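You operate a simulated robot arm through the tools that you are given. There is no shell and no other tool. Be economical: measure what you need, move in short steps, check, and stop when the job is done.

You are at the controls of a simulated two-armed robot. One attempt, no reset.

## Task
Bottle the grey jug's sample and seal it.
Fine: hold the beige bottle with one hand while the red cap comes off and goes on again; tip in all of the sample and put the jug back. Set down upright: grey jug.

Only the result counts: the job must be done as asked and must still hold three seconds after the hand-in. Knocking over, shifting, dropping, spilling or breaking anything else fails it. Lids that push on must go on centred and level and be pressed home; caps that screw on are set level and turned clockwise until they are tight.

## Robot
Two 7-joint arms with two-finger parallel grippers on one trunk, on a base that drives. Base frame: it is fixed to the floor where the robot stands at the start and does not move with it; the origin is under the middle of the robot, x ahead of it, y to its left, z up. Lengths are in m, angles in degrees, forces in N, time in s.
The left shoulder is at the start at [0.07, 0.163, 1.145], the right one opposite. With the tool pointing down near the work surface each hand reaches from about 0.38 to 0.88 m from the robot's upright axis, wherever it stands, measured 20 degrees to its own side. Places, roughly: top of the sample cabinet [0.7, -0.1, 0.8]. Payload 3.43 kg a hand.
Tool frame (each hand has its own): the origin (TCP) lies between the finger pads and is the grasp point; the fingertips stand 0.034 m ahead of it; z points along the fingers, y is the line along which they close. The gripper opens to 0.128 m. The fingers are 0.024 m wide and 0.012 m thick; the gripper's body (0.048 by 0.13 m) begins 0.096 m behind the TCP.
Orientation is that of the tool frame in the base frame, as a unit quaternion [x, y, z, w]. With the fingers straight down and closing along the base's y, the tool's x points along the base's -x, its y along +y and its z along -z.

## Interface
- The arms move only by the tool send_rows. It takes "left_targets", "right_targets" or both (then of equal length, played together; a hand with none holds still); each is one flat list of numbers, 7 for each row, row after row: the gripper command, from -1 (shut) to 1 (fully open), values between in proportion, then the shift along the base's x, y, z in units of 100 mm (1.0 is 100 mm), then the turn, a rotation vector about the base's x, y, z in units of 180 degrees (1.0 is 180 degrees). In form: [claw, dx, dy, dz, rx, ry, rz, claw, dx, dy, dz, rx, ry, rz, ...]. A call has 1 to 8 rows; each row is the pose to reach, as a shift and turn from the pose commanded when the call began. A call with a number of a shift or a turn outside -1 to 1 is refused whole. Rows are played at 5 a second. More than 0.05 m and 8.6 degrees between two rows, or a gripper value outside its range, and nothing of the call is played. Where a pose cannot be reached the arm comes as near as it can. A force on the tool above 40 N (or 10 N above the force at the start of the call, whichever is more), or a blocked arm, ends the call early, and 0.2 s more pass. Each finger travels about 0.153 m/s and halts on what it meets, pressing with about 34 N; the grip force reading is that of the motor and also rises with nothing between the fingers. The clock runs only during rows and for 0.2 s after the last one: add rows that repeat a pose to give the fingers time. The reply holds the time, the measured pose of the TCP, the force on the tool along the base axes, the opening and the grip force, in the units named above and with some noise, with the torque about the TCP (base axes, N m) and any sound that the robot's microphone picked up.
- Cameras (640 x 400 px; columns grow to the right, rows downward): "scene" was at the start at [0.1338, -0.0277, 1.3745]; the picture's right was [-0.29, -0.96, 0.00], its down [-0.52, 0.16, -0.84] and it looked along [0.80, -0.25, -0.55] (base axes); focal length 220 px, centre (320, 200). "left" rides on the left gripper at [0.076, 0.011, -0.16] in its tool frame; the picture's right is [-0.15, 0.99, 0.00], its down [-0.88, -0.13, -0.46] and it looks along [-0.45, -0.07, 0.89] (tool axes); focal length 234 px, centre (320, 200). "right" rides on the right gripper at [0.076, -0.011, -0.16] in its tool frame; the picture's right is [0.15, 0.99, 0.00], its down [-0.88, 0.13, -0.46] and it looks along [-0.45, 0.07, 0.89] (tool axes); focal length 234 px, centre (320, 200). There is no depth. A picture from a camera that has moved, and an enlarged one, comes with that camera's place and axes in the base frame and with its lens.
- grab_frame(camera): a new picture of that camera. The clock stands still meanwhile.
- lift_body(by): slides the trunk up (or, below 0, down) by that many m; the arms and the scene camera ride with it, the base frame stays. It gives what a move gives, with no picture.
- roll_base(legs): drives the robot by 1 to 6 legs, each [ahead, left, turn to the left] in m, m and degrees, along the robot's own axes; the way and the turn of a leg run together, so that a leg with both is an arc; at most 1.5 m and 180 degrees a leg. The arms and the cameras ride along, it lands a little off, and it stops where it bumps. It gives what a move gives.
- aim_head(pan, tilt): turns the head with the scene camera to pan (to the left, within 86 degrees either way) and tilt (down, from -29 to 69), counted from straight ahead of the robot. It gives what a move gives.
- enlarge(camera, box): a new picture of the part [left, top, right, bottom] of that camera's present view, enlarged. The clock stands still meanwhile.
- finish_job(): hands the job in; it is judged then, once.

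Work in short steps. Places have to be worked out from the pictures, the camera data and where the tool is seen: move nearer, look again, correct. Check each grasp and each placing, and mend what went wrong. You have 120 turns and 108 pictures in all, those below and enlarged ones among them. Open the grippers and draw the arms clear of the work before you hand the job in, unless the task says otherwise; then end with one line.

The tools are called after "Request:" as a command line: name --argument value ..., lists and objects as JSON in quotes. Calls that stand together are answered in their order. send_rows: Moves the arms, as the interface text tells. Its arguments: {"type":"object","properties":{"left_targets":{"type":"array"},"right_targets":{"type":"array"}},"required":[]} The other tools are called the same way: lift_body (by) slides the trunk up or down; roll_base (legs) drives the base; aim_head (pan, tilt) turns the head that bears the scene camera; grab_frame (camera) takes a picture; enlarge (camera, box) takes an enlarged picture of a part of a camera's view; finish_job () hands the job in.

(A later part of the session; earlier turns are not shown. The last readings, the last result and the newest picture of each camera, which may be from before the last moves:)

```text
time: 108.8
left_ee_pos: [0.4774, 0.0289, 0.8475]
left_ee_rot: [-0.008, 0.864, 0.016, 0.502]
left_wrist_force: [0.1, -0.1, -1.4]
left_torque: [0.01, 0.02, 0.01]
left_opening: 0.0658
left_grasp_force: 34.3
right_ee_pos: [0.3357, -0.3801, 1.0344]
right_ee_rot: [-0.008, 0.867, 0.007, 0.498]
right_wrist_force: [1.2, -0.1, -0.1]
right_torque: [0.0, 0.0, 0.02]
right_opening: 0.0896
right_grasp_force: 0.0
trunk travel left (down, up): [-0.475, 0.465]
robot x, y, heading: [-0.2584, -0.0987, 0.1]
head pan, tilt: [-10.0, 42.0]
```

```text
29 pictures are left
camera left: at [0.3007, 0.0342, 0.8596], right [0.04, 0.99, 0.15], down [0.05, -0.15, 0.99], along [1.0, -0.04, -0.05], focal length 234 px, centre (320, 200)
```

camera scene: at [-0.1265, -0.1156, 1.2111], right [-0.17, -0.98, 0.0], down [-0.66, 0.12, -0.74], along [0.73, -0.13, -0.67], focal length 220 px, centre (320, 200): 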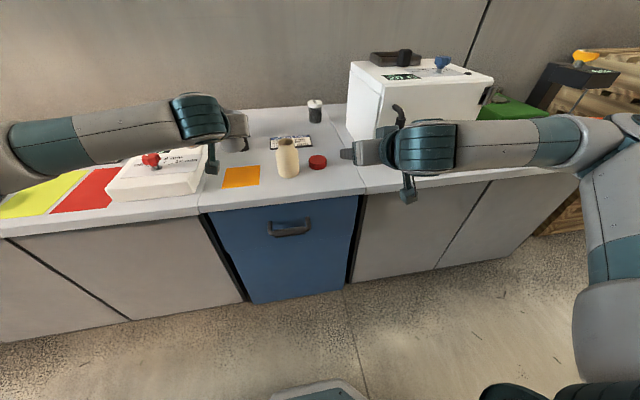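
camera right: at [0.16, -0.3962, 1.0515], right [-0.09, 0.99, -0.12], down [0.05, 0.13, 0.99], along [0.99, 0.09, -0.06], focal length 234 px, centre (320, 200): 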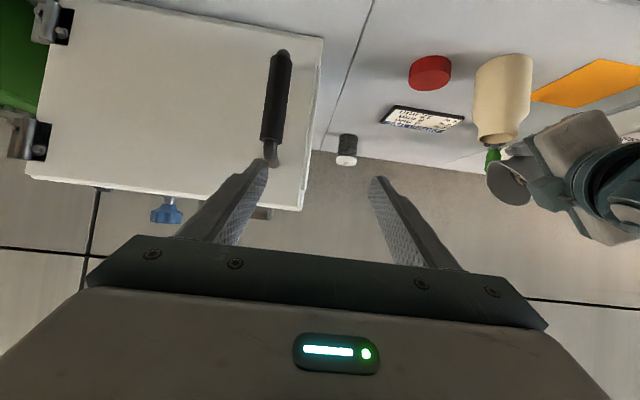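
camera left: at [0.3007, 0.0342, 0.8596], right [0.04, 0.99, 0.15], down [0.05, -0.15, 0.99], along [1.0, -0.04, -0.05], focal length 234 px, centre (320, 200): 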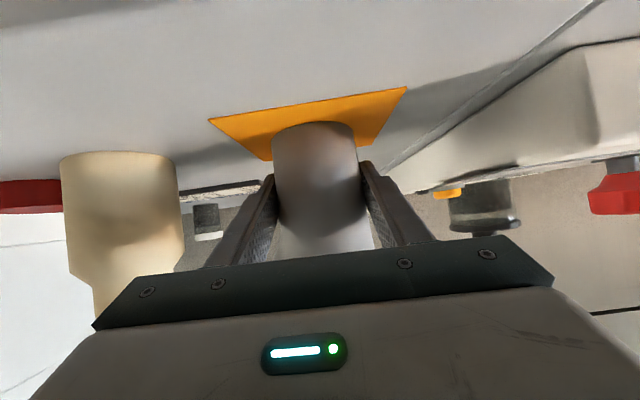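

The jug is about 1 mm above its pad. I set it down, open slowly, and back out along the approach line.

Request:
send_rows --left_targets '[-1, 0, 0, -0.012, 0, 0, 0, 0.05, 0, 0, -0.012, 0, 0, 0, 0.2, 0, 0, -0.012, 0, 0, 0, 1, 0, 0, -0.012, 0, 0, 0, 1, -0.2, 0, 0.115, 0, 0, 0, 1, -0.5, 0, 0.29, 0, 0, 0, 1, -0.8, 0, 0.46, 0, 0, 0]'

Request:
grab_frame --camera "left"

Request:
enlarge --camera "right" --box '[420, 20, 640, 260]'

```text
time: 110.4
left_ee_pos: [0.3958, 0.0286, 0.8926]
left_ee_rot: [-0.008, 0.865, 0.015, 0.502]
left_wrist_force: [0.1, -0.1, 0.2]
left_torque: [-0.01, 0.03, 0.04]
left_opening: 0.128
left_grasp_force: 0.0
right_ee_pos: [0.3353, -0.3796, 1.0357]
right_ee_rot: [-0.008, 0.867, 0.007, 0.498]
right_wrist_force: [-0.3, 0.5, 0.1]
right_torque: [0.01, 0.0, 0.03]
right_opening: 0.0897
right_grasp_force: 0.0
trunk travel left (down, up): [-0.475, 0.465]
robot x, y, heading: [-0.2555, -0.0991, -0.2]
head pan, tilt: [-10.0, 42.0]
```

```text
28 pictures are left
camera left: at [0.2193, 0.034, 0.906], right [0.04, 0.99, 0.15], down [0.04, -0.15, 0.99], along [1.0, -0.04, -0.05], focal length 234 px, centre (320, 200)
```

left: 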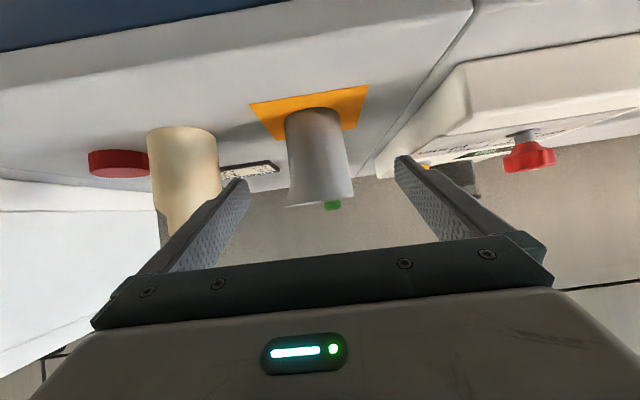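

```text
1.67 times, centred on (530, 140) of right
camera zoom: at [0.1591, -0.3957, 1.052], right [-0.09, 0.99, -0.12], down [0.05, 0.13, 0.99], along [0.99, 0.09, -0.06], focal length 390 px, centre (-30, 300)
```

zoom: 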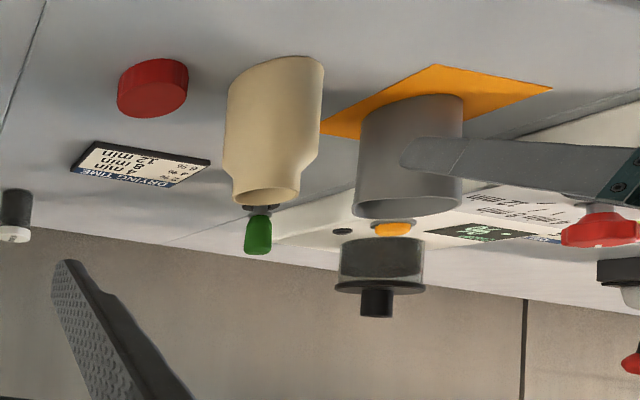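

The jug is back upright on its pad. I now swap roles: the left hand will hold the bottle and the right hand will pick up and screw on the cap. First the left hand goes in front of the bottle with a narrower opening.

Request:
send_rows --left_targets '[0.45, -0.08, -0.2, 0.1, 0, 0, 0, 0.45, -0.08, -0.4, 0.1, 0, 0, 0, 0.45, -0.08, -0.6, 0.1, 0, 0, 0, 0.45, -0.08, -0.8, 0.1, 0, 0, 0, 0.45, -0.08, -1, 0.1, 0, 0, 0]'

Request:
send_rows --left_targets '[0.45, 0, -0.2, 0, 0, 0, 0, 0.45, 0, -0.4, -0.05, 0, 0, 0, 0.45, 0, -0.475, -0.1, 0, 0, 0]'

Request:
grab_frame --camera "left"

```text
time: 111.6
left_ee_pos: [0.39, -0.0721, 0.9033]
left_ee_rot: [-0.008, 0.865, 0.017, 0.502]
left_wrist_force: [-0.8, -0.9, -0.1]
left_torque: [0.03, -0.02, 0.0]
left_opening: 0.0928
left_grasp_force: 0.0
right_ee_pos: [0.3374, -0.3805, 1.0355]
right_ee_rot: [-0.008, 0.867, 0.008, 0.498]
right_wrist_force: [-0.2, 0.7, -0.6]
right_torque: [0.01, 0.02, 0.0]
right_opening: 0.0895
right_grasp_force: 0.0
trunk travel left (down, up): [-0.475, 0.465]
robot x, y, heading: [-0.256, -0.1011, 0.1]
head pan, tilt: [-10.0, 42.0]
```

```text
time: 112.4
left_ee_pos: [0.3891, -0.1191, 0.8934]
left_ee_rot: [-0.009, 0.864, 0.016, 0.502]
left_wrist_force: [-0.2, -0.2, -0.1]
left_torque: [0.05, -0.01, 0.0]
left_opening: 0.0926
left_grasp_force: 0.0
right_ee_pos: [0.3355, -0.3799, 1.0355]
right_ee_rot: [-0.007, 0.867, 0.006, 0.498]
right_wrist_force: [0.4, -0.3, 0.1]
right_torque: [0.02, 0.04, -0.02]
right_opening: 0.0896
right_grasp_force: 0.0
trunk travel left (down, up): [-0.475, 0.465]
robot x, y, heading: [-0.2594, -0.0978, -0.0]
head pan, tilt: [-10.0, 42.0]
```

```text
26 pictures are left
camera left: at [0.2132, -0.1138, 0.9064], right [0.04, 0.99, 0.15], down [0.04, -0.15, 0.99], along [1.0, -0.04, -0.05], focal length 234 px, centre (320, 200)
```

left: 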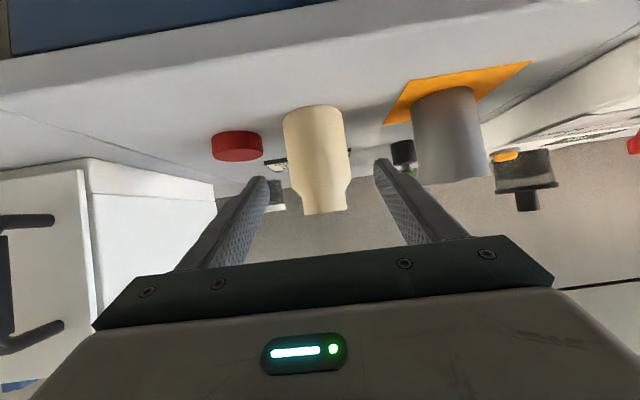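

The bottle is centred. I advance and grip it.

Request:
send_rows --left_targets '[0.45, 0.22, 0, -0.138, 0, 0, 0, 0.45, 0.45, 0, -0.28, 0, 0, 0, 0.45, 0.67, 0, -0.42, 0, 0, 0, 0.45, 0.89, 0, -0.555, 0, 0, 0, -1, 0.89, 0, -0.555, 0, 0, 0, -1, 0.89, 0, -0.555, 0, 0, 0, -1, 0.89, 0, -0.555, 0, 0, 0]'

Request:
send_rows --right_targets '[0.4, 0.1, 0.1, 0.1, 0, 0.042, 0, 0.4, 0.2, 0.2, 0.2, 0, 0.083, 0, 0.4, 0.3, 0.4, 0.2, 0, 0.125, 0, 0.4, 0.4, 0.6, 0.2, 0, 0.167, 0, 0.4, 0.5, 0.8, 0.1, 0, 0.208, 0, 0.4, 0.6, 0.9, 0, 0, 0.25, 0, 0.4, 0.75, 1, 0, 0, 0.29, 0, 0.4, 0.9, 1, 0, 0, 0.333, 0]'

Request:
grab_frame --camera "right"

Request:
grab_frame --camera "left"

```text
time: 114.0
left_ee_pos: [0.4776, -0.1191, 0.8368]
left_ee_rot: [-0.008, 0.865, 0.016, 0.502]
left_wrist_force: [-0.7, -0.6, 0.2]
left_torque: [-0.02, 0.01, 0.02]
left_opening: 0.0664
left_grasp_force: 34.1
right_ee_pos: [0.3361, -0.3798, 1.0354]
right_ee_rot: [-0.01, 0.867, 0.008, 0.498]
right_wrist_force: [-0.2, 0.2, 0.8]
right_torque: [0.01, -0.04, -0.01]
right_opening: 0.0896
right_grasp_force: 0.0
trunk travel left (down, up): [-0.475, 0.465]
robot x, y, heading: [-0.2551, -0.1006, -0.0]
head pan, tilt: [-10.0, 42.0]
```

```text
time: 115.8
left_ee_pos: [0.4784, -0.1184, 0.8373]
left_ee_rot: [-0.008, 0.864, 0.015, 0.503]
left_wrist_force: [0.0, -0.7, -0.2]
left_torque: [0.0, 0.02, -0.01]
left_opening: 0.0665
left_grasp_force: 33.7
right_ee_pos: [0.425, -0.2783, 1.0357]
right_ee_rot: [-0.003, 1.0, 0.01, -0.003]
right_wrist_force: [-0.6, -0.3, -0.5]
right_torque: [0.0, 0.03, 0.02]
right_opening: 0.0895
right_grasp_force: 0.0
trunk travel left (down, up): [-0.475, 0.465]
robot x, y, heading: [-0.261, -0.1003, -0.2]
head pan, tilt: [-10.0, 42.0]
```

```text
25 pictures are left
camera right: at [0.3503, -0.295, 1.1964], right [-0.15, 0.99, 0.02], down [0.88, 0.13, 0.45], along [0.45, 0.09, -0.89], focal length 234 px, centre (320, 200)
```

right: 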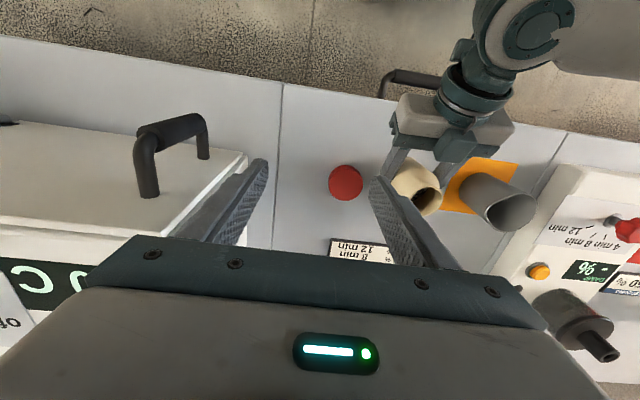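

```text
24 pictures are left
camera left: at [0.3017, -0.1136, 0.8504], right [0.04, 0.99, 0.15], down [0.05, -0.15, 0.99], along [1.0, -0.04, -0.05], focal length 234 px, centre (320, 200)
```

left: 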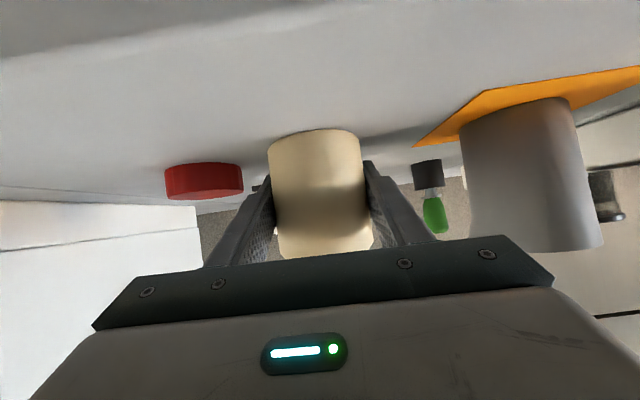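

The left hand holds the bottle and the right hand points down. The cap is at about [0.50, -0.22]. I level the right hand and test positive yaw so I get a long clockwise stroke.

Request:
send_rows --right_targets '[0.4, 0.1, 0.1, -0.1, -0.0064, -0.002, 0, 0.4, 0.4, 0.3, -0.2, -0.0064, -0.002, 0, 0.4, 0.75, 0.58, -0.3, -0.0064, -0.002, 0]'

Request:
send_rows --right_targets '[0.4, 0, 0, 0, 0, 0, 0.0472, 0.4, 0, 0, 0, 0, 0, 0.0944, 0.4, 0, 0, 0, 0, 0, 0.1416, 0.4, 0, 0, 0, 0, 0, 0.1888, 0.4, 0, 0, 0, 0, 0, 0.236, 0.4, 0, 0, 0, 0, 0, 0.2832, 0.4, 0, 0, 0, 0, 0, 0.3304, 0.4, 0, 0, 0, 0, 0, 0.3776]'

```text
time: 116.6
left_ee_pos: [0.479, -0.1182, 0.8368]
left_ee_rot: [-0.009, 0.865, 0.014, 0.501]
left_wrist_force: [-0.2, 0.3, 0.2]
left_torque: [-0.03, 0.01, -0.01]
left_opening: 0.0662
left_grasp_force: 34.4
right_ee_pos: [0.5009, -0.2196, 1.0044]
right_ee_rot: [-0.003, 1.0, 0.0, 0.002]
right_wrist_force: [-0.7, -0.1, -0.7]
right_torque: [-0.01, -0.01, 0.0]
right_opening: 0.0896
right_grasp_force: 0.1
trunk travel left (down, up): [-0.475, 0.465]
robot x, y, heading: [-0.2566, -0.096, -0.0]
head pan, tilt: [-10.0, 42.0]
```

```text
time: 118.3
left_ee_pos: [0.4736, -0.1228, 0.837]
left_ee_rot: [-0.003, 0.864, 0.013, 0.503]
left_wrist_force: [-3.0, -0.4, 8.3]
left_torque: [-0.33, 0.11, -0.08]
left_opening: 0.0662
left_grasp_force: 34.0
right_ee_pos: [0.3589, -0.1862, 0.9799]
right_ee_rot: [-0.512, 0.859, -0.004, 0.013]
right_wrist_force: [26.1, -17.0, 3.3]
right_torque: [-0.47, -0.77, -0.25]
right_opening: 0.0722
right_grasp_force: 0.0
right hand out of reach, approached as far as the arm can: row 4, 5, 6, 7, 8
trunk travel left (down, up): [-0.475, 0.465]
robot x, y, heading: [-0.2554, -0.1004, -0.1]
head pan, tilt: [-10.0, 42.0]
stopped in row 8 (right hand): the force on the tool passed its limit (the readings are from after the stop); the commanded pose is now the measured one
```

Positive yaw is out of range, and the right hand swung into the left hand. I move it away (up and -y) while turning the yaw back.

Request:
send_rows --right_targets '[0.4, 0.02, -0.1, 0.05, 0, 0, -0.03, 0.4, 0.05, -0.25, 0.1, 0, 0, -0.07, 0.4, 0.1, -0.4, 0.15, 0, 0, -0.11, 0.4, 0.2, -0.55, 0.2, 0, 0, -0.15, 0.4, 0.3, -0.7, 0.2, 0, 0, -0.19, 0.4, 0.4, -0.7, 0.2, 0, 0, -0.23, 0.4, 0.5, -0.7, 0.2, 0, 0, -0.27, 0.4, 0.6, -0.7, 0.2, 0, 0, -0.31]'

Request:
grab_frame --camera "left"

Request:
grab_frame --camera "scene"

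```text
time: 120.1
left_ee_pos: [0.4748, -0.1222, 0.837]
left_ee_rot: [-0.004, 0.865, 0.013, 0.502]
left_wrist_force: [2.2, 0.8, 4.7]
left_torque: [-0.18, -0.02, 0.05]
left_opening: 0.0665
left_grasp_force: 33.6
right_ee_pos: [0.4163, -0.253, 1.0003]
right_ee_rot: [-0.053, 0.999, -0.007, 0.009]
right_wrist_force: [0.4, -0.1, 0.5]
right_torque: [-0.03, -0.04, 0.0]
right_opening: 0.0893
right_grasp_force: 0.1
trunk travel left (down, up): [-0.475, 0.465]
robot x, y, heading: [-0.2564, -0.1012, -0.3]
head pan, tilt: [-10.0, 42.0]
```

```text
23 pictures are left
camera left: at [0.2984, -0.1152, 0.8501], right [0.05, 0.99, 0.15], down [0.04, -0.15, 0.99], along [1.0, -0.05, -0.05], focal length 234 px, centre (320, 200)
```

left: 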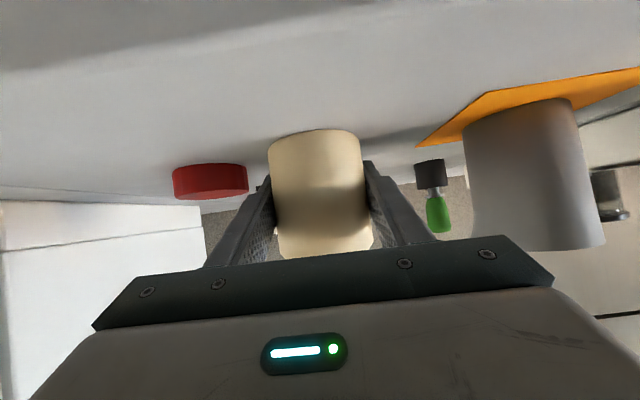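

```text
22 pictures are left
camera scene: at [-0.1266, -0.1151, 1.2112], right [-0.17, -0.98, 0.0], down [-0.66, 0.12, -0.74], along [0.73, -0.13, -0.67], focal length 220 px, centre (320, 200)
```

scene: 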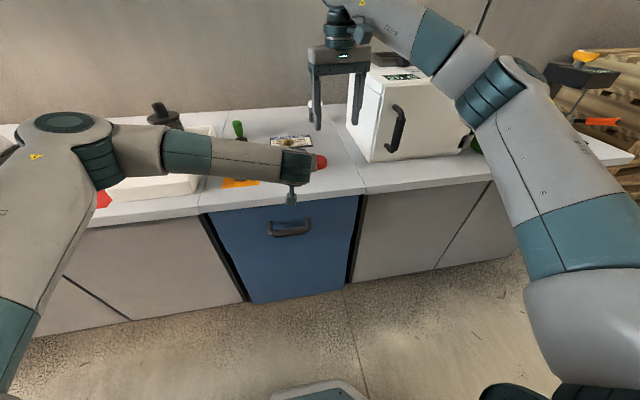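

The bottle is still upright and held. I level the right hand, turn it clockwise toward yaw -90°, and go above the cap.

Request:
send_rows --right_targets '[0.4, 0.3, 0.1, 0, 0.0041, 0.006, 0, 0.4, 0.6, 0.2, 0, 0.0041, 0.006, 0, 0.4, 0.83, 0.33, 0, 0.0041, 0.006, 0]'

Request:
send_rows --right_targets '[0.4, 0, 0, 0, 0, 0, -0.0472, 0.4, 0, 0, 0, 0, 0, -0.0944, 0.4, 0, 0, 0, 0, 0, -0.1416, 0.4, 0, 0, 0, 0, 0, -0.1888, 0.4, 0, 0, 0, 0, 0, -0.236, 0.4, 0, 0, 0, 0, 0, -0.2832, 0.4, 0, 0, 0, 0, 0, -0.3304, 0.4, 0, 0, 0, 0, 0, -0.3776]'

Request:
grab_frame --camera "right"

```text
time: 120.9
left_ee_pos: [0.4752, -0.1221, 0.8372]
left_ee_rot: [-0.005, 0.864, 0.014, 0.503]
left_wrist_force: [-2.3, 0.1, 6.3]
left_torque: [-0.22, 0.09, -0.11]
left_opening: 0.0665
left_grasp_force: 34.2
right_ee_pos: [0.4984, -0.2207, 1.0002]
right_ee_rot: [-0.054, 0.999, 0.0, 0.0]
right_wrist_force: [0.3, -0.9, -0.3]
right_torque: [-0.02, 0.0, 0.01]
right_opening: 0.0897
right_grasp_force: 0.0
trunk travel left (down, up): [-0.475, 0.465]
robot x, y, heading: [-0.2603, -0.0967, -0.1]
head pan, tilt: [-10.0, 42.0]
```

```text
time: 122.7
left_ee_pos: [0.4753, -0.1227, 0.837]
left_ee_rot: [-0.004, 0.865, 0.014, 0.502]
left_wrist_force: [-1.0, 0.3, 4.6]
left_torque: [-0.21, 0.03, -0.03]
left_opening: 0.0664
left_grasp_force: 33.8
right_ee_pos: [0.4985, -0.221, 1.0017]
right_ee_rot: [0.513, 0.858, 0.0, 0.0]
right_wrist_force: [0.4, 0.8, -0.5]
right_torque: [0.02, -0.01, 0.0]
right_opening: 0.0895
right_grasp_force: 0.1
trunk travel left (down, up): [-0.475, 0.465]
robot x, y, heading: [-0.2565, -0.0988, 0.0]
head pan, tilt: [-10.0, 42.0]
```

```text
21 pictures are left
camera right: at [0.4532, -0.1597, 1.1619], right [0.8, 0.6, 0.0], down [0.53, -0.71, 0.46], along [0.27, -0.37, -0.89], focal length 234 px, centre (320, 200)
```

right: 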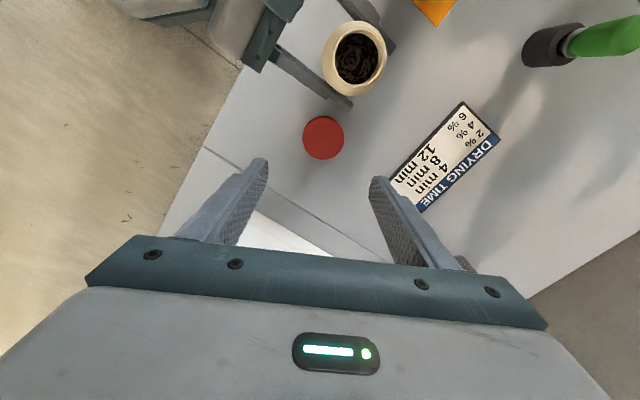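

The sample is visible in the bottle, and the cap is centred in the closing direction. I descend around the cap and grip it.

Request:
send_rows --right_targets '[0.4, 0.015, 0.045, -0.3, 0, 0, 0, 0.4, 0.015, 0.045, -0.6, 0, 0, 0, 0.4, 0.015, 0.045, -0.85, 0, 0, 0, 0.4, 0.015, 0.045, -1, 0, 0, 0]'

Request:
send_rows --right_targets '[0.4, 0, 0, -0.3, 0, 0, 0, 0.4, 0, 0, -0.5, 0, 0, 0, 0.4, 0, 0, -0.635, 0, 0, 0, 0, 0, 0, -0.635, 0, 0, 0, -1, 0, 0, -0.635, 0, 0, 0, -1, 0, 0, -0.635, 0, 0, 0, -1, 0, 0, -0.635, 0, 0, 0]'

Request:
grab_frame --camera "right"

```text
time: 123.7
left_ee_pos: [0.4757, -0.122, 0.8378]
left_ee_rot: [-0.004, 0.864, 0.014, 0.503]
left_wrist_force: [-0.7, 0.5, 4.5]
left_torque: [-0.2, 0.04, -0.02]
left_opening: 0.0664
left_grasp_force: 34.1
right_ee_pos: [0.5008, -0.2163, 0.9014]
right_ee_rot: [0.512, 0.859, 0.0, 0.0]
right_wrist_force: [0.2, 1.2, 0.4]
right_torque: [0.01, 0.01, 0.02]
right_opening: 0.0897
right_grasp_force: 0.0
trunk travel left (down, up): [-0.475, 0.465]
robot x, y, heading: [-0.2542, -0.099, -0.0]
head pan, tilt: [-10.0, 42.0]
```

```text
time: 125.3
left_ee_pos: [0.4752, -0.1225, 0.8361]
left_ee_rot: [-0.004, 0.865, 0.014, 0.502]
left_wrist_force: [-0.2, 0.8, 4.9]
left_torque: [-0.21, 0.05, -0.01]
left_opening: 0.0663
left_grasp_force: 33.8
right_ee_pos: [0.5008, -0.2155, 0.8372]
right_ee_rot: [0.512, 0.859, 0.0, 0.0]
right_wrist_force: [-0.2, -0.5, 0.2]
right_torque: [0.0, -0.01, 0.01]
right_opening: 0.0601
right_grasp_force: 34.4
trunk travel left (down, up): [-0.475, 0.465]
robot x, y, heading: [-0.2579, -0.0951, -0.2]
head pan, tilt: [-10.0, 42.0]
```

```text
20 pictures are left
camera right: at [0.4551, -0.1551, 0.9976], right [0.8, 0.6, 0.0], down [0.53, -0.71, 0.46], along [0.27, -0.36, -0.89], focal length 234 px, centre (320, 200)
```

right: 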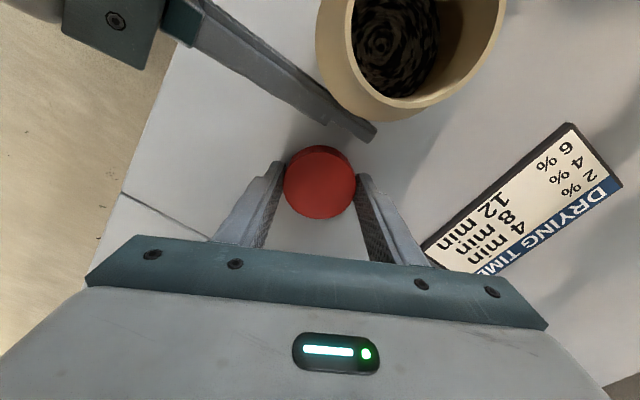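

The cap is gripped at 0.060, offset about 4 mm along the pad. I lift it to z≈1.0 and take an enlarged look at the mouth for alignment.

Request:
send_rows --right_targets '[-1, 0, 0, 0.2, 0, 0, 0, -1, 0, 0, 0.5, 0, 0, 0, -1, 0, 0, 0.8, 0, 0, 0, -1, 0, 0, 1, 0, 0, 0]'

Request:
send_rows --right_targets '[-1, 0, 0, 0.2, 0, 0, 0, -1, 0, 0, 0.4, 0, 0, 0, -1, 0, 0, 0.6, 0, 0, 0]'

Request:
enlarge --camera "right" --box '[260, 0, 440, 230]'

```text
time: 126.3
left_ee_pos: [0.474, -0.1222, 0.8367]
left_ee_rot: [-0.004, 0.865, 0.014, 0.502]
left_wrist_force: [-0.6, 0.6, 5.8]
left_torque: [-0.23, 0.06, -0.02]
left_opening: 0.0663
left_grasp_force: 33.8
right_ee_pos: [0.5, -0.2157, 0.9376]
right_ee_rot: [0.513, 0.859, 0.0, -0.001]
right_wrist_force: [0.7, 0.1, -0.5]
right_torque: [0.0, -0.01, 0.0]
right_opening: 0.0599
right_grasp_force: 34.0
trunk travel left (down, up): [-0.475, 0.465]
robot x, y, heading: [-0.2592, -0.1, -0.4]
head pan, tilt: [-10.0, 42.0]
```

```text
time: 127.1
left_ee_pos: [0.4749, -0.123, 0.8377]
left_ee_rot: [-0.004, 0.864, 0.014, 0.502]
left_wrist_force: [-2.4, 2.1, 7.1]
left_torque: [-0.19, 0.1, -0.08]
left_opening: 0.0663
left_grasp_force: 33.5
right_ee_pos: [0.4998, -0.2156, 1.0003]
right_ee_rot: [0.512, 0.859, -0.001, -0.001]
right_wrist_force: [0.0, -0.2, -0.8]
right_torque: [0.0, 0.02, 0.0]
right_opening: 0.0598
right_grasp_force: 33.6
trunk travel left (down, up): [-0.475, 0.465]
robot x, y, heading: [-0.2603, -0.1, -0.1]
head pan, tilt: [-10.0, 42.0]
```

```text
1.74 times, centred on (350, 115) of right
camera zoom: at [0.4544, -0.1556, 1.1595], right [0.8, 0.6, 0.0], down [0.53, -0.71, 0.46], along [0.27, -0.36, -0.89], focal length 407 px, centre (268, 348)
```

zoom: 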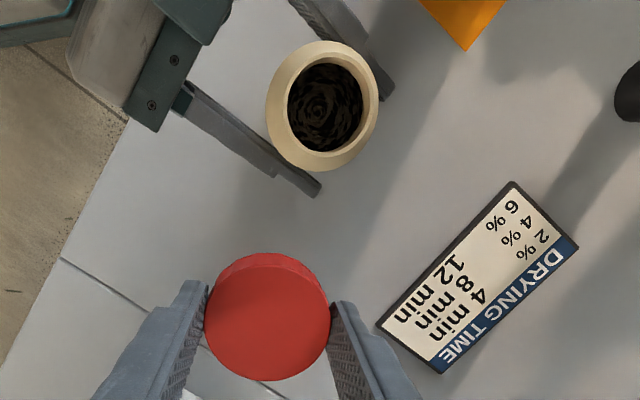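

The mouth is seen near [0.467, -0.118], slightly off the left grip, so the bump may have left the bottle leaning. I relax the left grip for a moment so it settles flat, then regrip and measure again.

Request:
send_rows --left_targets '[0.08, 0, 0, 0, 0, 0, 0, 0.1, 0, 0, 0, 0, 0, 0, 0.1, 0, 0, 0, 0, 0, 0, -1, 0, 0, 0, 0, 0, 0, -1, 0, 0, 0, 0, 0, 0, -1, 0, 0, 0, 0, 0, 0]'

Request:
enlarge --camera "right" --box '[260, 0, 440, 120]'

```text
time: 128.5
left_ee_pos: [0.4756, -0.1224, 0.8362]
left_ee_rot: [-0.004, 0.865, 0.014, 0.501]
left_wrist_force: [-0.4, -0.2, 0.4]
left_torque: [-0.03, 0.0, -0.01]
left_opening: 0.0665
left_grasp_force: 34.2
right_ee_pos: [0.501, -0.2163, 0.9971]
right_ee_rot: [0.512, 0.859, 0.001, -0.001]
right_wrist_force: [-0.5, 0.0, -0.6]
right_torque: [0.03, -0.02, 0.0]
right_opening: 0.0594
right_grasp_force: 33.9
trunk travel left (down, up): [-0.475, 0.465]
robot x, y, heading: [-0.2586, -0.0983, -0.1]
head pan, tilt: [-10.0, 42.0]
```

```text
3.33 times, centred on (350, 60) of right
camera zoom: at [0.4553, -0.1557, 1.1586], right [0.8, 0.6, 0.0], down [0.53, -0.71, 0.45], along [0.27, -0.36, -0.89], focal length 781 px, centre (220, 667)
```

zoom: 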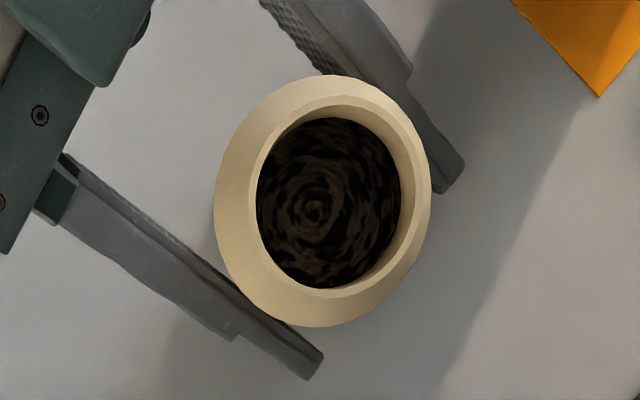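

The bottle has settled upright: mouth at about [0.469, -0.1227], cap centre at [0.4976, -0.2124]. I move the cap over the mouth and lower to just above it.

Request:
send_rows --right_targets '[-1, -0.07, 0.25, 0, 0, 0, 0, -1, -0.14, 0.5, 0, 0, 0, 0, -1, -0.22, 0.75, 0, 0, 0, 0, -1, -0.286, 0.897, 0, 0, 0, 0, -1, -0.286, 0.897, -0.2, 0, 0, 0, -1, -0.286, 0.897, -0.4, 0, 0, 0, -1, -0.286, 0.897, -0.5, 0, 0, 0]'

Request:
enlarge --camera "scene" --box '[220, 70, 360, 200]'

Request:
grab_frame --camera "right"

```text
time: 130.1
left_ee_pos: [0.4758, -0.122, 0.8364]
left_ee_rot: [-0.004, 0.865, 0.014, 0.501]
left_wrist_force: [0.5, -0.7, -0.3]
left_torque: [-0.02, 0.0, -0.02]
left_opening: 0.0664
left_grasp_force: 33.9
right_ee_pos: [0.474, -0.1258, 0.9467]
right_ee_rot: [0.512, 0.859, 0.0, -0.001]
right_wrist_force: [-0.3, -1.0, 0.4]
right_torque: [-0.02, -0.01, 0.01]
right_opening: 0.0587
right_grasp_force: 33.8
trunk travel left (down, up): [-0.475, 0.465]
robot x, y, heading: [-0.2565, -0.0997, -0.1]
head pan, tilt: [-10.0, 42.0]
```

```text
3.08 times, centred on (290, 135) of scene
camera zoom: at [-0.1261, -0.1154, 1.2111], right [-0.17, -0.98, 0.0], down [-0.66, 0.12, -0.74], along [0.73, -0.13, -0.67], focal length 677 px, centre (412, 400)
```

zoom: 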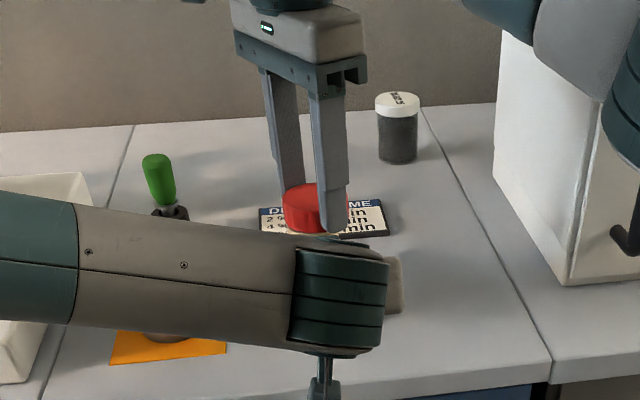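

```text
16 pictures are left
camera right: at [0.4275, -0.0655, 1.1083], right [0.8, 0.6, 0.0], down [0.53, -0.71, 0.45], along [0.27, -0.36, -0.89], focal length 234 px, centre (320, 200)
```

right: 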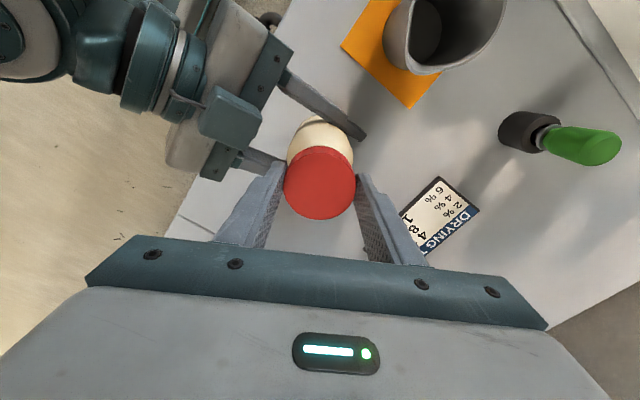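

The cap is just above the lip, about 2 mm off in x. I correct that and lower in small steps, watching the force.

Request:
send_rows --right_targets '[-1, -0.02, 0.01, 0, 0, 0, 0, -1, -0.02, 0.01, -0.03, 0, 0, 0, -1, -0.02, 0.01, -0.06, 0, 0, 0, -1, -0.02, 0.01, -0.08, 0, 0, 0, -1, -0.02, 0.01, -0.1, 0, 0, 0]'

```text
time: 131.3
left_ee_pos: [0.4741, -0.1215, 0.8358]
left_ee_rot: [-0.005, 0.865, 0.015, 0.501]
left_wrist_force: [9.8, 1.6, -13.0]
left_torque: [-1.04, -0.08, -0.08]
left_opening: 0.0669
left_grasp_force: 34.6
right_ee_pos: [0.4709, -0.1242, 0.9399]
right_ee_rot: [0.512, 0.859, 0.002, 0.001]
right_wrist_force: [-4.7, -2.4, 33.5]
right_torque: [0.26, 0.22, 0.19]
right_opening: 0.0584
right_grasp_force: 33.7
trunk travel left (down, up): [-0.475, 0.465]
robot x, y, heading: [-0.2598, -0.1005, -0.1]
head pan, tilt: [-10.0, 42.0]
```

Contact is at TCP 0.940 with little side force, so the cap sits over the neck at the thread. I ease the push and begin turning clockwise.

Request:
send_rows --right_targets '[-1, 0, 0, 0.01, 0, 0, 0, -1, 0, 0, 0.01, 0, 0, -0.0444, -1, 0, 0, 0.01, 0, 0, -0.0889, -1, 0, 0, 0.01, 0, 0, -0.1333, -1, 0, 0, 0.005, 0, 0, -0.1778, -1, 0, 0, 0.005, 0, 0, -0.2222, -1, 0, 0, 0.005, 0, 0, -0.2667]'

Request:
grab_frame --camera "left"

```text
time: 132.9
left_ee_pos: [0.4743, -0.1218, 0.8369]
left_ee_rot: [-0.004, 0.865, 0.014, 0.501]
left_wrist_force: [7.6, 5.9, -17.3]
left_torque: [-0.85, 0.47, -0.29]
left_opening: 0.0664
left_grasp_force: 34.4
right_ee_pos: [0.4683, -0.1248, 0.9385]
right_ee_rot: [0.819, 0.574, 0.0, 0.001]
right_wrist_force: [-9.0, -4.4, 25.9]
right_torque: [0.35, 0.46, 0.19]
right_opening: 0.0581
right_grasp_force: 34.1
trunk travel left (down, up): [-0.475, 0.465]
robot x, y, heading: [-0.2583, -0.0973, 0.1]
head pan, tilt: [-10.0, 42.0]
```

```text
15 pictures are left
camera left: at [0.2978, -0.115, 0.8498], right [0.05, 0.99, 0.15], down [0.04, -0.15, 0.99], along [1.0, -0.04, -0.05], focal length 234 px, centre (320, 200)
```

left: 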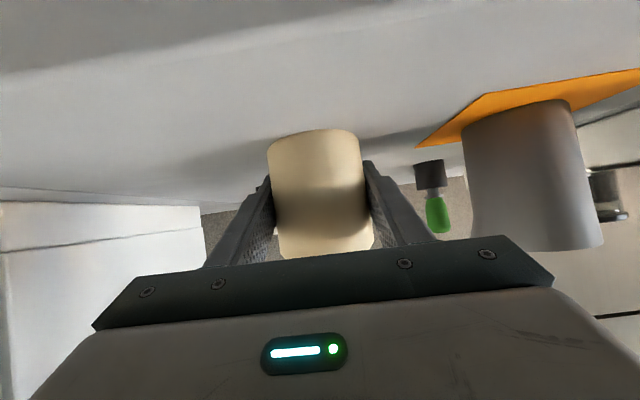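

Turning meets little torque. Since the cap sits 4 mm off the tool axis, I adjust the TCP along a small arc as I turn another 64°.

Request:
send_rows --right_targets '[-1, -0.005, -0.015, 0, 0, 0, -0.0444, -1, -0.01, -0.01, 0, 0, 0, -0.0889, -1, -0.02, -0.005, 0, 0, 0, -0.1333, -1, -0.025, 0, 0, 0, 0, -0.1778, -1, -0.03, 0.005, 0, 0, 0, -0.2222, -1, -0.032, 0.012, -0.005, 0, 0, -0.2667, -1, -0.032, 0.02, -0.005, 0, 0, -0.3111, -1, -0.031, 0.028, -0.01, 0, 0, -0.3556]'

```text
time: 134.7
left_ee_pos: [0.4742, -0.1215, 0.8376]
left_ee_rot: [-0.003, 0.865, 0.013, 0.502]
left_wrist_force: [0.3, 5.5, -10.8]
left_torque: [-0.54, -0.6, -0.09]
left_opening: 0.0664
left_grasp_force: 34.4
right_ee_pos: [0.4663, -0.1223, 0.9384]
right_ee_rot: [0.999, 0.053, 0.001, 0.0]
right_wrist_force: [3.5, -3.0, 25.9]
right_torque: [0.14, -0.42, 0.11]
right_opening: 0.0582
right_grasp_force: 34.2
trunk travel left (down, up): [-0.475, 0.465]
robot x, y, heading: [-0.2568, -0.0963, -0.1]
head pan, tilt: [-10.0, 42.0]
```

No descent yet. I keep turning with light downward pressure to find the thread.

Request:
send_rows --right_targets '[-1, 0, 0.008, 0, 0, 0, -0.0444, -1, 0.003, 0.014, 0, 0, 0, -0.0889, -1, 0.007, 0.02, 0, 0, 0, -0.1333, -1, 0.012, 0.027, 0, 0, 0, -0.1778, -1, 0.017, 0.032, 0, 0, 0, -0.2222, -1, 0.023, 0.036, -0.005, 0, 0, -0.2667, -1, 0.029, 0.039, -0.005, 0, 0, -0.3111, -1, 0.035, 0.04, -0.01, 0, 0, -0.3556]'

Request:
grab_frame --camera "right"

```text
time: 136.5
left_ee_pos: [0.4743, -0.1233, 0.8386]
left_ee_rot: [-0.004, 0.865, 0.014, 0.502]
left_wrist_force: [4.1, 7.8, -11.6]
left_torque: [-1.01, 0.08, -0.31]
left_opening: 0.0665
left_grasp_force: 33.9
right_ee_pos: [0.4677, -0.118, 0.9382]
right_ee_rot: [0.875, -0.484, 0.002, 0.0]
right_wrist_force: [-5.0, -10.1, 28.6]
right_torque: [-0.61, -0.15, 0.15]
right_opening: 0.0583
right_grasp_force: 33.9
trunk travel left (down, up): [-0.475, 0.465]
robot x, y, heading: [-0.2551, -0.0969, -0.3]
head pan, tilt: [-10.0, 42.0]
```

```text
14 pictures are left
camera right: at [0.5186, -0.1775, 1.0984], right [-0.76, -0.65, 0.0], down [-0.58, 0.68, 0.45], along [-0.29, 0.35, -0.89], focal length 234 px, centre (320, 200)
```

right: 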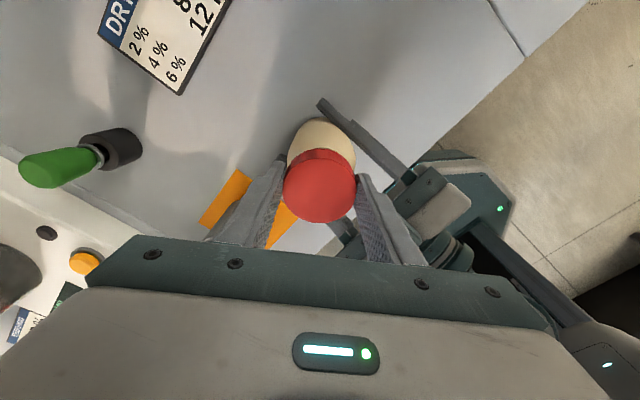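

Still no drop after 176°. The lateral force says to shift -y by 3 mm. I correct and turn another 55°.

Request:
send_rows --right_targets '[-1, -0.01, -0.03, 0.01, 0, 0, 0, -1, -0.01, -0.03, 0.01, 0, 0, -0.0444, -1, -0.01, -0.03, 0.005, 0, 0, -0.0889, -1, -0.01, -0.03, 0.005, 0, 0, -0.1333, -1, -0.01, -0.03, 0, 0, 0, -0.1778, -1, -0.01, -0.03, 0, 0, 0, -0.2222, -1, -0.01, -0.03, -0.005, 0, 0, -0.2667, -1, -0.01, -0.03, -0.01, 0, 0, -0.3]'

```text
time: 138.3
left_ee_pos: [0.4743, -0.1235, 0.838]
left_ee_rot: [-0.004, 0.865, 0.013, 0.502]
left_wrist_force: [-8.4, -9.5, -3.9]
left_torque: [0.05, -0.81, -0.07]
left_opening: 0.0664
left_grasp_force: 33.8
right_ee_pos: [0.4686, -0.1216, 0.9366]
right_ee_rot: [-0.56, 0.828, 0.0, 0.001]
right_wrist_force: [11.3, 7.9, 29.4]
right_torque: [-0.28, -0.63, 0.23]
right_opening: 0.0586
right_grasp_force: 33.6
trunk travel left (down, up): [-0.475, 0.465]
robot x, y, heading: [-0.2583, -0.1026, 0.0]
head pan, tilt: [-10.0, 42.0]
```

I'm near the wrist limit. I open around the cap in place, centre on the neck axis, and unwind to yaw -60° for another stroke.

Request:
send_rows --right_targets '[0, 0, 0, 0.02, 0, 0, 0, 0.35, 0.005, -0.01, 0.03, 0, 0, 0, 0.35, 0.005, -0.01, 0.03, 0, 0, 0.04, 0.35, 0.005, -0.01, 0.03, 0, 0, 0.08, 0.35, 0.005, -0.01, 0.03, 0, 0, 0.12, 0.35, 0.005, -0.01, 0.03, 0, 0, 0.16, 0.35, 0.005, -0.01, 0.03, 0, 0, 0.2, 0.35, 0.005, -0.01, 0.03, 0, 0, 0.24]'

Request:
send_rows --right_targets '[0.35, 0, 0, 0, 0, 0, 0.0472, 0.35, 0, 0, 0, 0, 0, 0.0944, 0.35, 0, 0, 0, 0, 0, 0.1416, 0.35, 0, 0, 0, 0, 0, 0.1888, 0.35, 0, 0, 0, 0, 0, 0.236, 0.35, 0, 0, 0, 0, 0, 0.2832, 0.35, 0, 0, 0, 0, 0, 0.3304, 0.35, 0, 0, 0, 0, 0, 0.3776]'

Request:
send_rows --right_targets '[0.35, 0, 0, 0, 0, 0, 0.0472, 0.35, 0, 0, 0, 0, 0, 0.0944, 0.35, 0, 0, 0, 0, 0, 0.1416, 0.35, 0, 0, 0, 0, 0, 0.1888, 0.35, 0, 0, 0, 0, 0, 0.236, 0.35, 0, 0, 0, 0, 0, 0.2832, 0.35, 0, 0, 0, 0, 0, 0.3304, 0.35, 0, 0, 0, 0, 0, 0.3776]'

Request:
send_rows --right_targets '[0.35, 0, 0, 0, 0, 0, 0.0472, 0.35, 0, 0, 0, 0, 0, 0.0944, 0.35, 0, 0, 0, 0, 0, 0.1416, 0.35, 0, 0, 0, 0, 0, 0.1888, 0.35, 0, 0, 0, 0, 0, 0.236, 0.35, 0, 0, 0, 0, 0, 0.27]'

Request:
grab_frame --camera "right"

Request:
enlarge --camera "scene" --box '[250, 100, 340, 180]'

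```text
time: 140.1
left_ee_pos: [0.4754, -0.121, 0.8386]
left_ee_rot: [-0.004, 0.864, 0.013, 0.503]
left_wrist_force: [5.2, 4.1, 14.1]
left_torque: [-0.37, -0.06, 0.08]
left_opening: 0.066
left_grasp_force: 34.2
right_ee_pos: [0.4699, -0.1222, 0.9391]
right_ee_rot: [0.828, -0.561, 0.001, 0.0]
right_wrist_force: [0.3, 0.3, -0.4]
right_torque: [-0.01, 0.03, -0.02]
right_opening: 0.0863
right_grasp_force: 0.0
trunk travel left (down, up): [-0.475, 0.465]
robot x, y, heading: [-0.2586, -0.0963, -0.1]
head pan, tilt: [-10.0, 42.0]
```

```text
time: 141.9
left_ee_pos: [0.474, -0.1225, 0.8387]
left_ee_rot: [-0.005, 0.865, 0.014, 0.502]
left_wrist_force: [2.2, 3.3, 16.9]
left_torque: [-0.43, 0.02, 0.07]
left_opening: 0.0664
left_grasp_force: 33.8
right_ee_pos: [0.4686, -0.122, 0.9394]
right_ee_rot: [1.0, -0.003, 0.001, 0.0]
right_wrist_force: [-0.2, 0.0, 0.6]
right_torque: [0.01, 0.01, -0.02]
right_opening: 0.0862
right_grasp_force: 0.0
trunk travel left (down, up): [-0.475, 0.465]
robot x, y, heading: [-0.2599, -0.0998, -0.1]
head pan, tilt: [-10.0, 42.0]
```

```text
time: 143.7
left_ee_pos: [0.474, -0.1221, 0.8378]
left_ee_rot: [-0.004, 0.865, 0.013, 0.502]
left_wrist_force: [0.8, 2.4, 14.6]
left_torque: [-0.4, 0.06, -0.04]
left_opening: 0.0664
left_grasp_force: 34.4
right_ee_pos: [0.4703, -0.1215, 0.9394]
right_ee_rot: [0.831, 0.556, 0.001, 0.001]
right_wrist_force: [0.7, -0.1, -0.6]
right_torque: [0.0, -0.04, 0.0]
right_opening: 0.0867
right_grasp_force: 0.0
trunk travel left (down, up): [-0.475, 0.465]
robot x, y, heading: [-0.2543, -0.1, -0.0]
head pan, tilt: [-10.0, 42.0]
```

```text
time: 145.1
left_ee_pos: [0.475, -0.1225, 0.8373]
left_ee_rot: [-0.004, 0.864, 0.014, 0.503]
left_wrist_force: [-0.5, 0.6, 12.9]
left_torque: [-0.41, 0.15, -0.05]
left_opening: 0.0665
left_grasp_force: 34.4
right_ee_pos: [0.4686, -0.1221, 0.9382]
right_ee_rot: [0.529, 0.849, 0.001, 0.0]
right_wrist_force: [-0.3, 0.5, -0.2]
right_torque: [-0.01, -0.02, -0.03]
right_opening: 0.0865
right_grasp_force: 0.0
trunk travel left (down, up): [-0.475, 0.465]
robot x, y, heading: [-0.2568, -0.0985, 0.2]
head pan, tilt: [-10.0, 42.0]
```

```text
13 pictures are left
camera right: at [0.425, -0.0599, 1.0994], right [0.82, 0.57, 0.0], down [0.51, -0.73, 0.46], along [0.26, -0.37, -0.89], focal length 234 px, centre (320, 200)
```

right: 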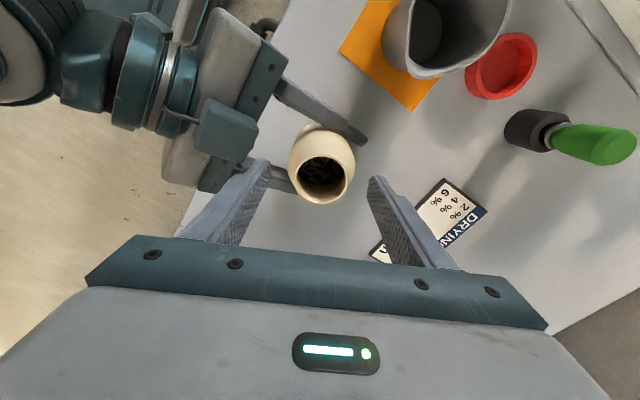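

```text
5.00 times, centred on (295, 140) of scene
camera zoom: at [-0.1278, -0.115, 1.2113], right [-0.17, -0.98, 0.0], down [-0.66, 0.12, -0.74], along [0.73, -0.13, -0.67], focal length 1101 px, centre (445, 500)
```

zoom: 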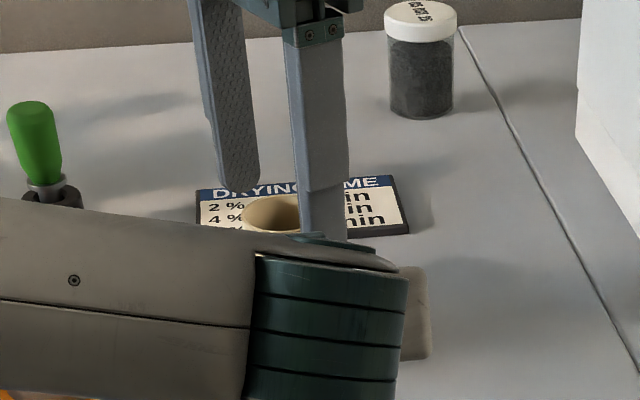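

The cap was about 4 mm off because I misjudged its offset. It never threaded, and it has fallen behind the jug. The mouth itself is well centred under the hand. I look at how the cap lies.

Request:
enlarge --camera "right" --box '[380, 0, 640, 160]'

```text
2.46 times, centred on (510, 80) of right
camera zoom: at [0.425, -0.0599, 1.0994], right [0.82, 0.57, 0.0], down [0.51, -0.73, 0.46], along [0.26, -0.37, -0.89], focal length 576 px, centre (-148, 495)
```

zoom: 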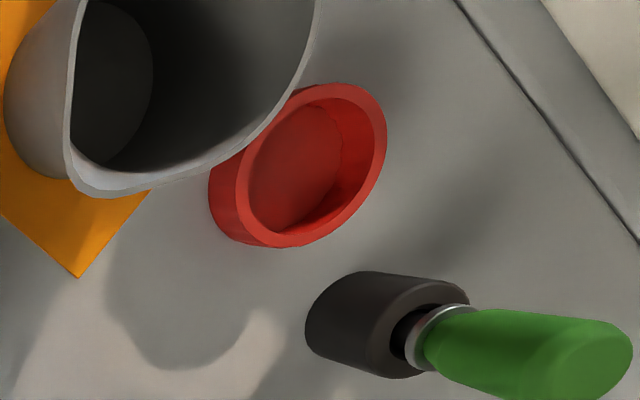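

The cap lies upside down at about [0.573, 0.059], and the jug and bottle are untouched. The plan is:
- The left hand picks the cap up from above.
- It hands the cap to the right hand face to face, which flips it.
- The left hand then holds the bottle again while the right hand screws the cap on.

First, the right hand rises and the left lets go of the bottle and backs out.

Request:
send_rows --right_targets '[0.4, 0, 0, 0.3, 0, 0, 0, 0.4, 0, 0, 0.7, 0, 0, 0, 0.4, 0, -0.3, 0.8, 0, 0, 0, 0.4, 0, -0.6, 0.8, 0, 0, -0.04, 0.4, 0, -0.9, 0.8, 0, 0, -0.08, 0.4, 0, -1, 0.8, 0, 0, -0.12, 0.4, 0, -1, 0.8, 0, 0, -0.145]' --left_targets '[-1, 0, 0, 0, 0, 0, 0, -1, 0, 0, 0, 0, 0, 0, 0.1, 0, 0, 0, 0, 0, 0, 0.35, 0, 0, 0, 0, 0, 0, 0.35, -0.3, 0, 0.175, 0, 0, 0, 0.35, -0.65, 0, 0.38, 0, 0, 0, 0.35, -0.95, 0, 0.6, 0, 0, 0]'

Request:
send_rows --left_targets '[0.3, 0.05, 0.2, 0.2, 0, 0.042, 0, 0.3, 0.1, 0.4, 0.4, 0, 0.083, 0, 0.3, 0.15, 0.6, 0.6, 0, 0.125, 0, 0.3, 0.2, 0.8, 0.8, 0, 0.167, 0, 0.3, 0.25, 1, 0.9, 0, 0.208, 0, 0.3, 0.35, 1, 1, 0, 0.25, 0, 0.3, 0.45, 1, 1, 0, 0.29, 0, 0.3, 0.55, 1, 1, 0, 0.333, 0]'

Request:
grab_frame --camera "scene"

```text
time: 146.7
left_ee_pos: [0.3795, -0.1213, 0.8976]
left_ee_rot: [-0.004, 0.865, 0.014, 0.502]
left_wrist_force: [-0.4, 0.6, 1.0]
left_torque: [0.01, -0.02, 0.02]
left_opening: 0.0867
left_grasp_force: 0.0
right_ee_pos: [0.4691, -0.2234, 1.0182]
right_ee_rot: [0.708, 0.707, 0.0, -0.001]
right_wrist_force: [0.2, -0.3, 0.4]
right_torque: [0.0, 0.0, 0.03]
right_opening: 0.0899
right_grasp_force: 0.0
trunk travel left (down, up): [-0.475, 0.465]
robot x, y, heading: [-0.2577, -0.1002, -0.5]
head pan, tilt: [-10.0, 42.0]
```

```text
time: 148.5
left_ee_pos: [0.4371, -0.0232, 0.9957]
left_ee_rot: [0.004, 1.0, 0.014, 0.0]
left_wrist_force: [0.8, -0.3, -0.4]
left_torque: [-0.01, 0.02, 0.02]
left_opening: 0.0829
left_grasp_force: 0.0
right_ee_pos: [0.4709, -0.2238, 1.0168]
right_ee_rot: [0.707, 0.707, 0.001, -0.001]
right_wrist_force: [-0.4, 1.1, -0.6]
right_torque: [0.02, 0.03, 0.01]
right_opening: 0.09
right_grasp_force: 0.0
trunk travel left (down, up): [-0.475, 0.465]
robot x, y, heading: [-0.2591, -0.0972, -0.0]
head pan, tilt: [-10.0, 42.0]
```

```text
10 pictures are left
camera scene: at [-0.1254, -0.1162, 1.2109], right [-0.17, -0.98, 0.0], down [-0.66, 0.12, -0.74], along [0.73, -0.13, -0.67], focal length 220 px, centre (320, 200)
```

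scene: 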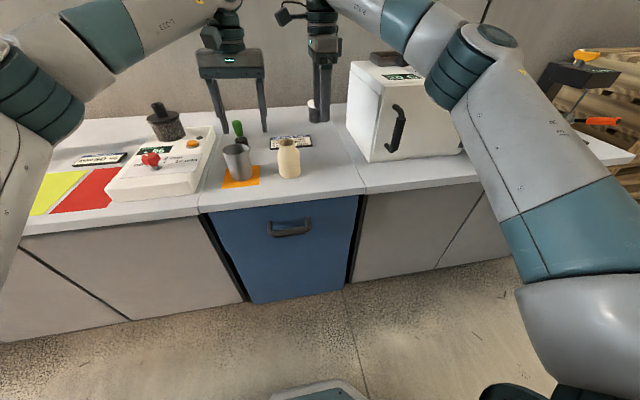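

Both vessels stand. I level the left hand and move it above the cap for a look.

Request:
send_rows --left_targets '[0.3, 0.2, 0.2, 0, -0.0089, 0, 0, 0.3, 0.4, 0.4, 0, -0.0089, 0, 0, 0.3, 0.7, 0.6, 0, -0.0089, 0, 0, 0.3, 1, 0.82, 0, -0.0089, 0, 0]'

Request:
send_rows --left_targets '[0.3, 0.2, 0, -0.1, 0, 0, 0, 0.3, 0.36, 0, -0.2, 0, 0, 0]'

Request:
grab_frame --camera "left"

```text
time: 149.5
left_ee_pos: [0.5375, 0.0584, 0.9948]
left_ee_rot: [0.005, 1.0, 0.001, 0.003]
left_wrist_force: [-0.3, 0.3, 0.5]
left_torque: [0.03, 0.02, -0.01]
left_opening: 0.0833
left_grasp_force: 0.0
right_ee_pos: [0.4698, -0.2237, 1.0164]
right_ee_rot: [0.708, 0.706, 0.001, -0.001]
right_wrist_force: [0.4, 0.3, -0.1]
right_torque: [0.02, 0.02, 0.02]
right_opening: 0.0896
right_grasp_force: 0.0
trunk travel left (down, up): [-0.475, 0.465]
robot x, y, heading: [-0.2566, -0.1001, 0.1]
head pan, tilt: [-10.0, 42.0]
```

```text
time: 150.1
left_ee_pos: [0.5452, 0.0636, 0.9808]
left_ee_rot: [0.004, 1.0, 0.0, 0.003]
left_wrist_force: [0.4, 1.4, -0.2]
left_torque: [-0.03, -0.01, -0.04]
left_opening: 0.0832
left_grasp_force: 0.1
left hand out of reach, approached as far as the arm can: row 1, 2
right_ee_pos: [0.4689, -0.2222, 1.0191]
right_ee_rot: [0.707, 0.707, 0.0, 0.001]
right_wrist_force: [-0.5, 1.3, -0.3]
right_torque: [-0.04, -0.03, -0.02]
right_opening: 0.0898
right_grasp_force: 0.1
trunk travel left (down, up): [-0.475, 0.465]
robot x, y, heading: [-0.2545, -0.0986, -0.1]
head pan, tilt: [-10.0, 42.0]
```

```text
9 pictures are left
camera left: at [0.4682, 0.0754, 1.1404], right [0.15, 0.99, 0.0], down [0.88, -0.14, 0.46], along [0.46, -0.07, -0.89], focal length 234 px, centre (320, 200)
```

left: 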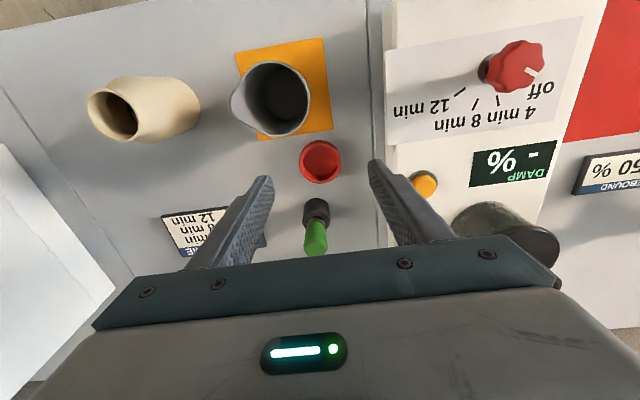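

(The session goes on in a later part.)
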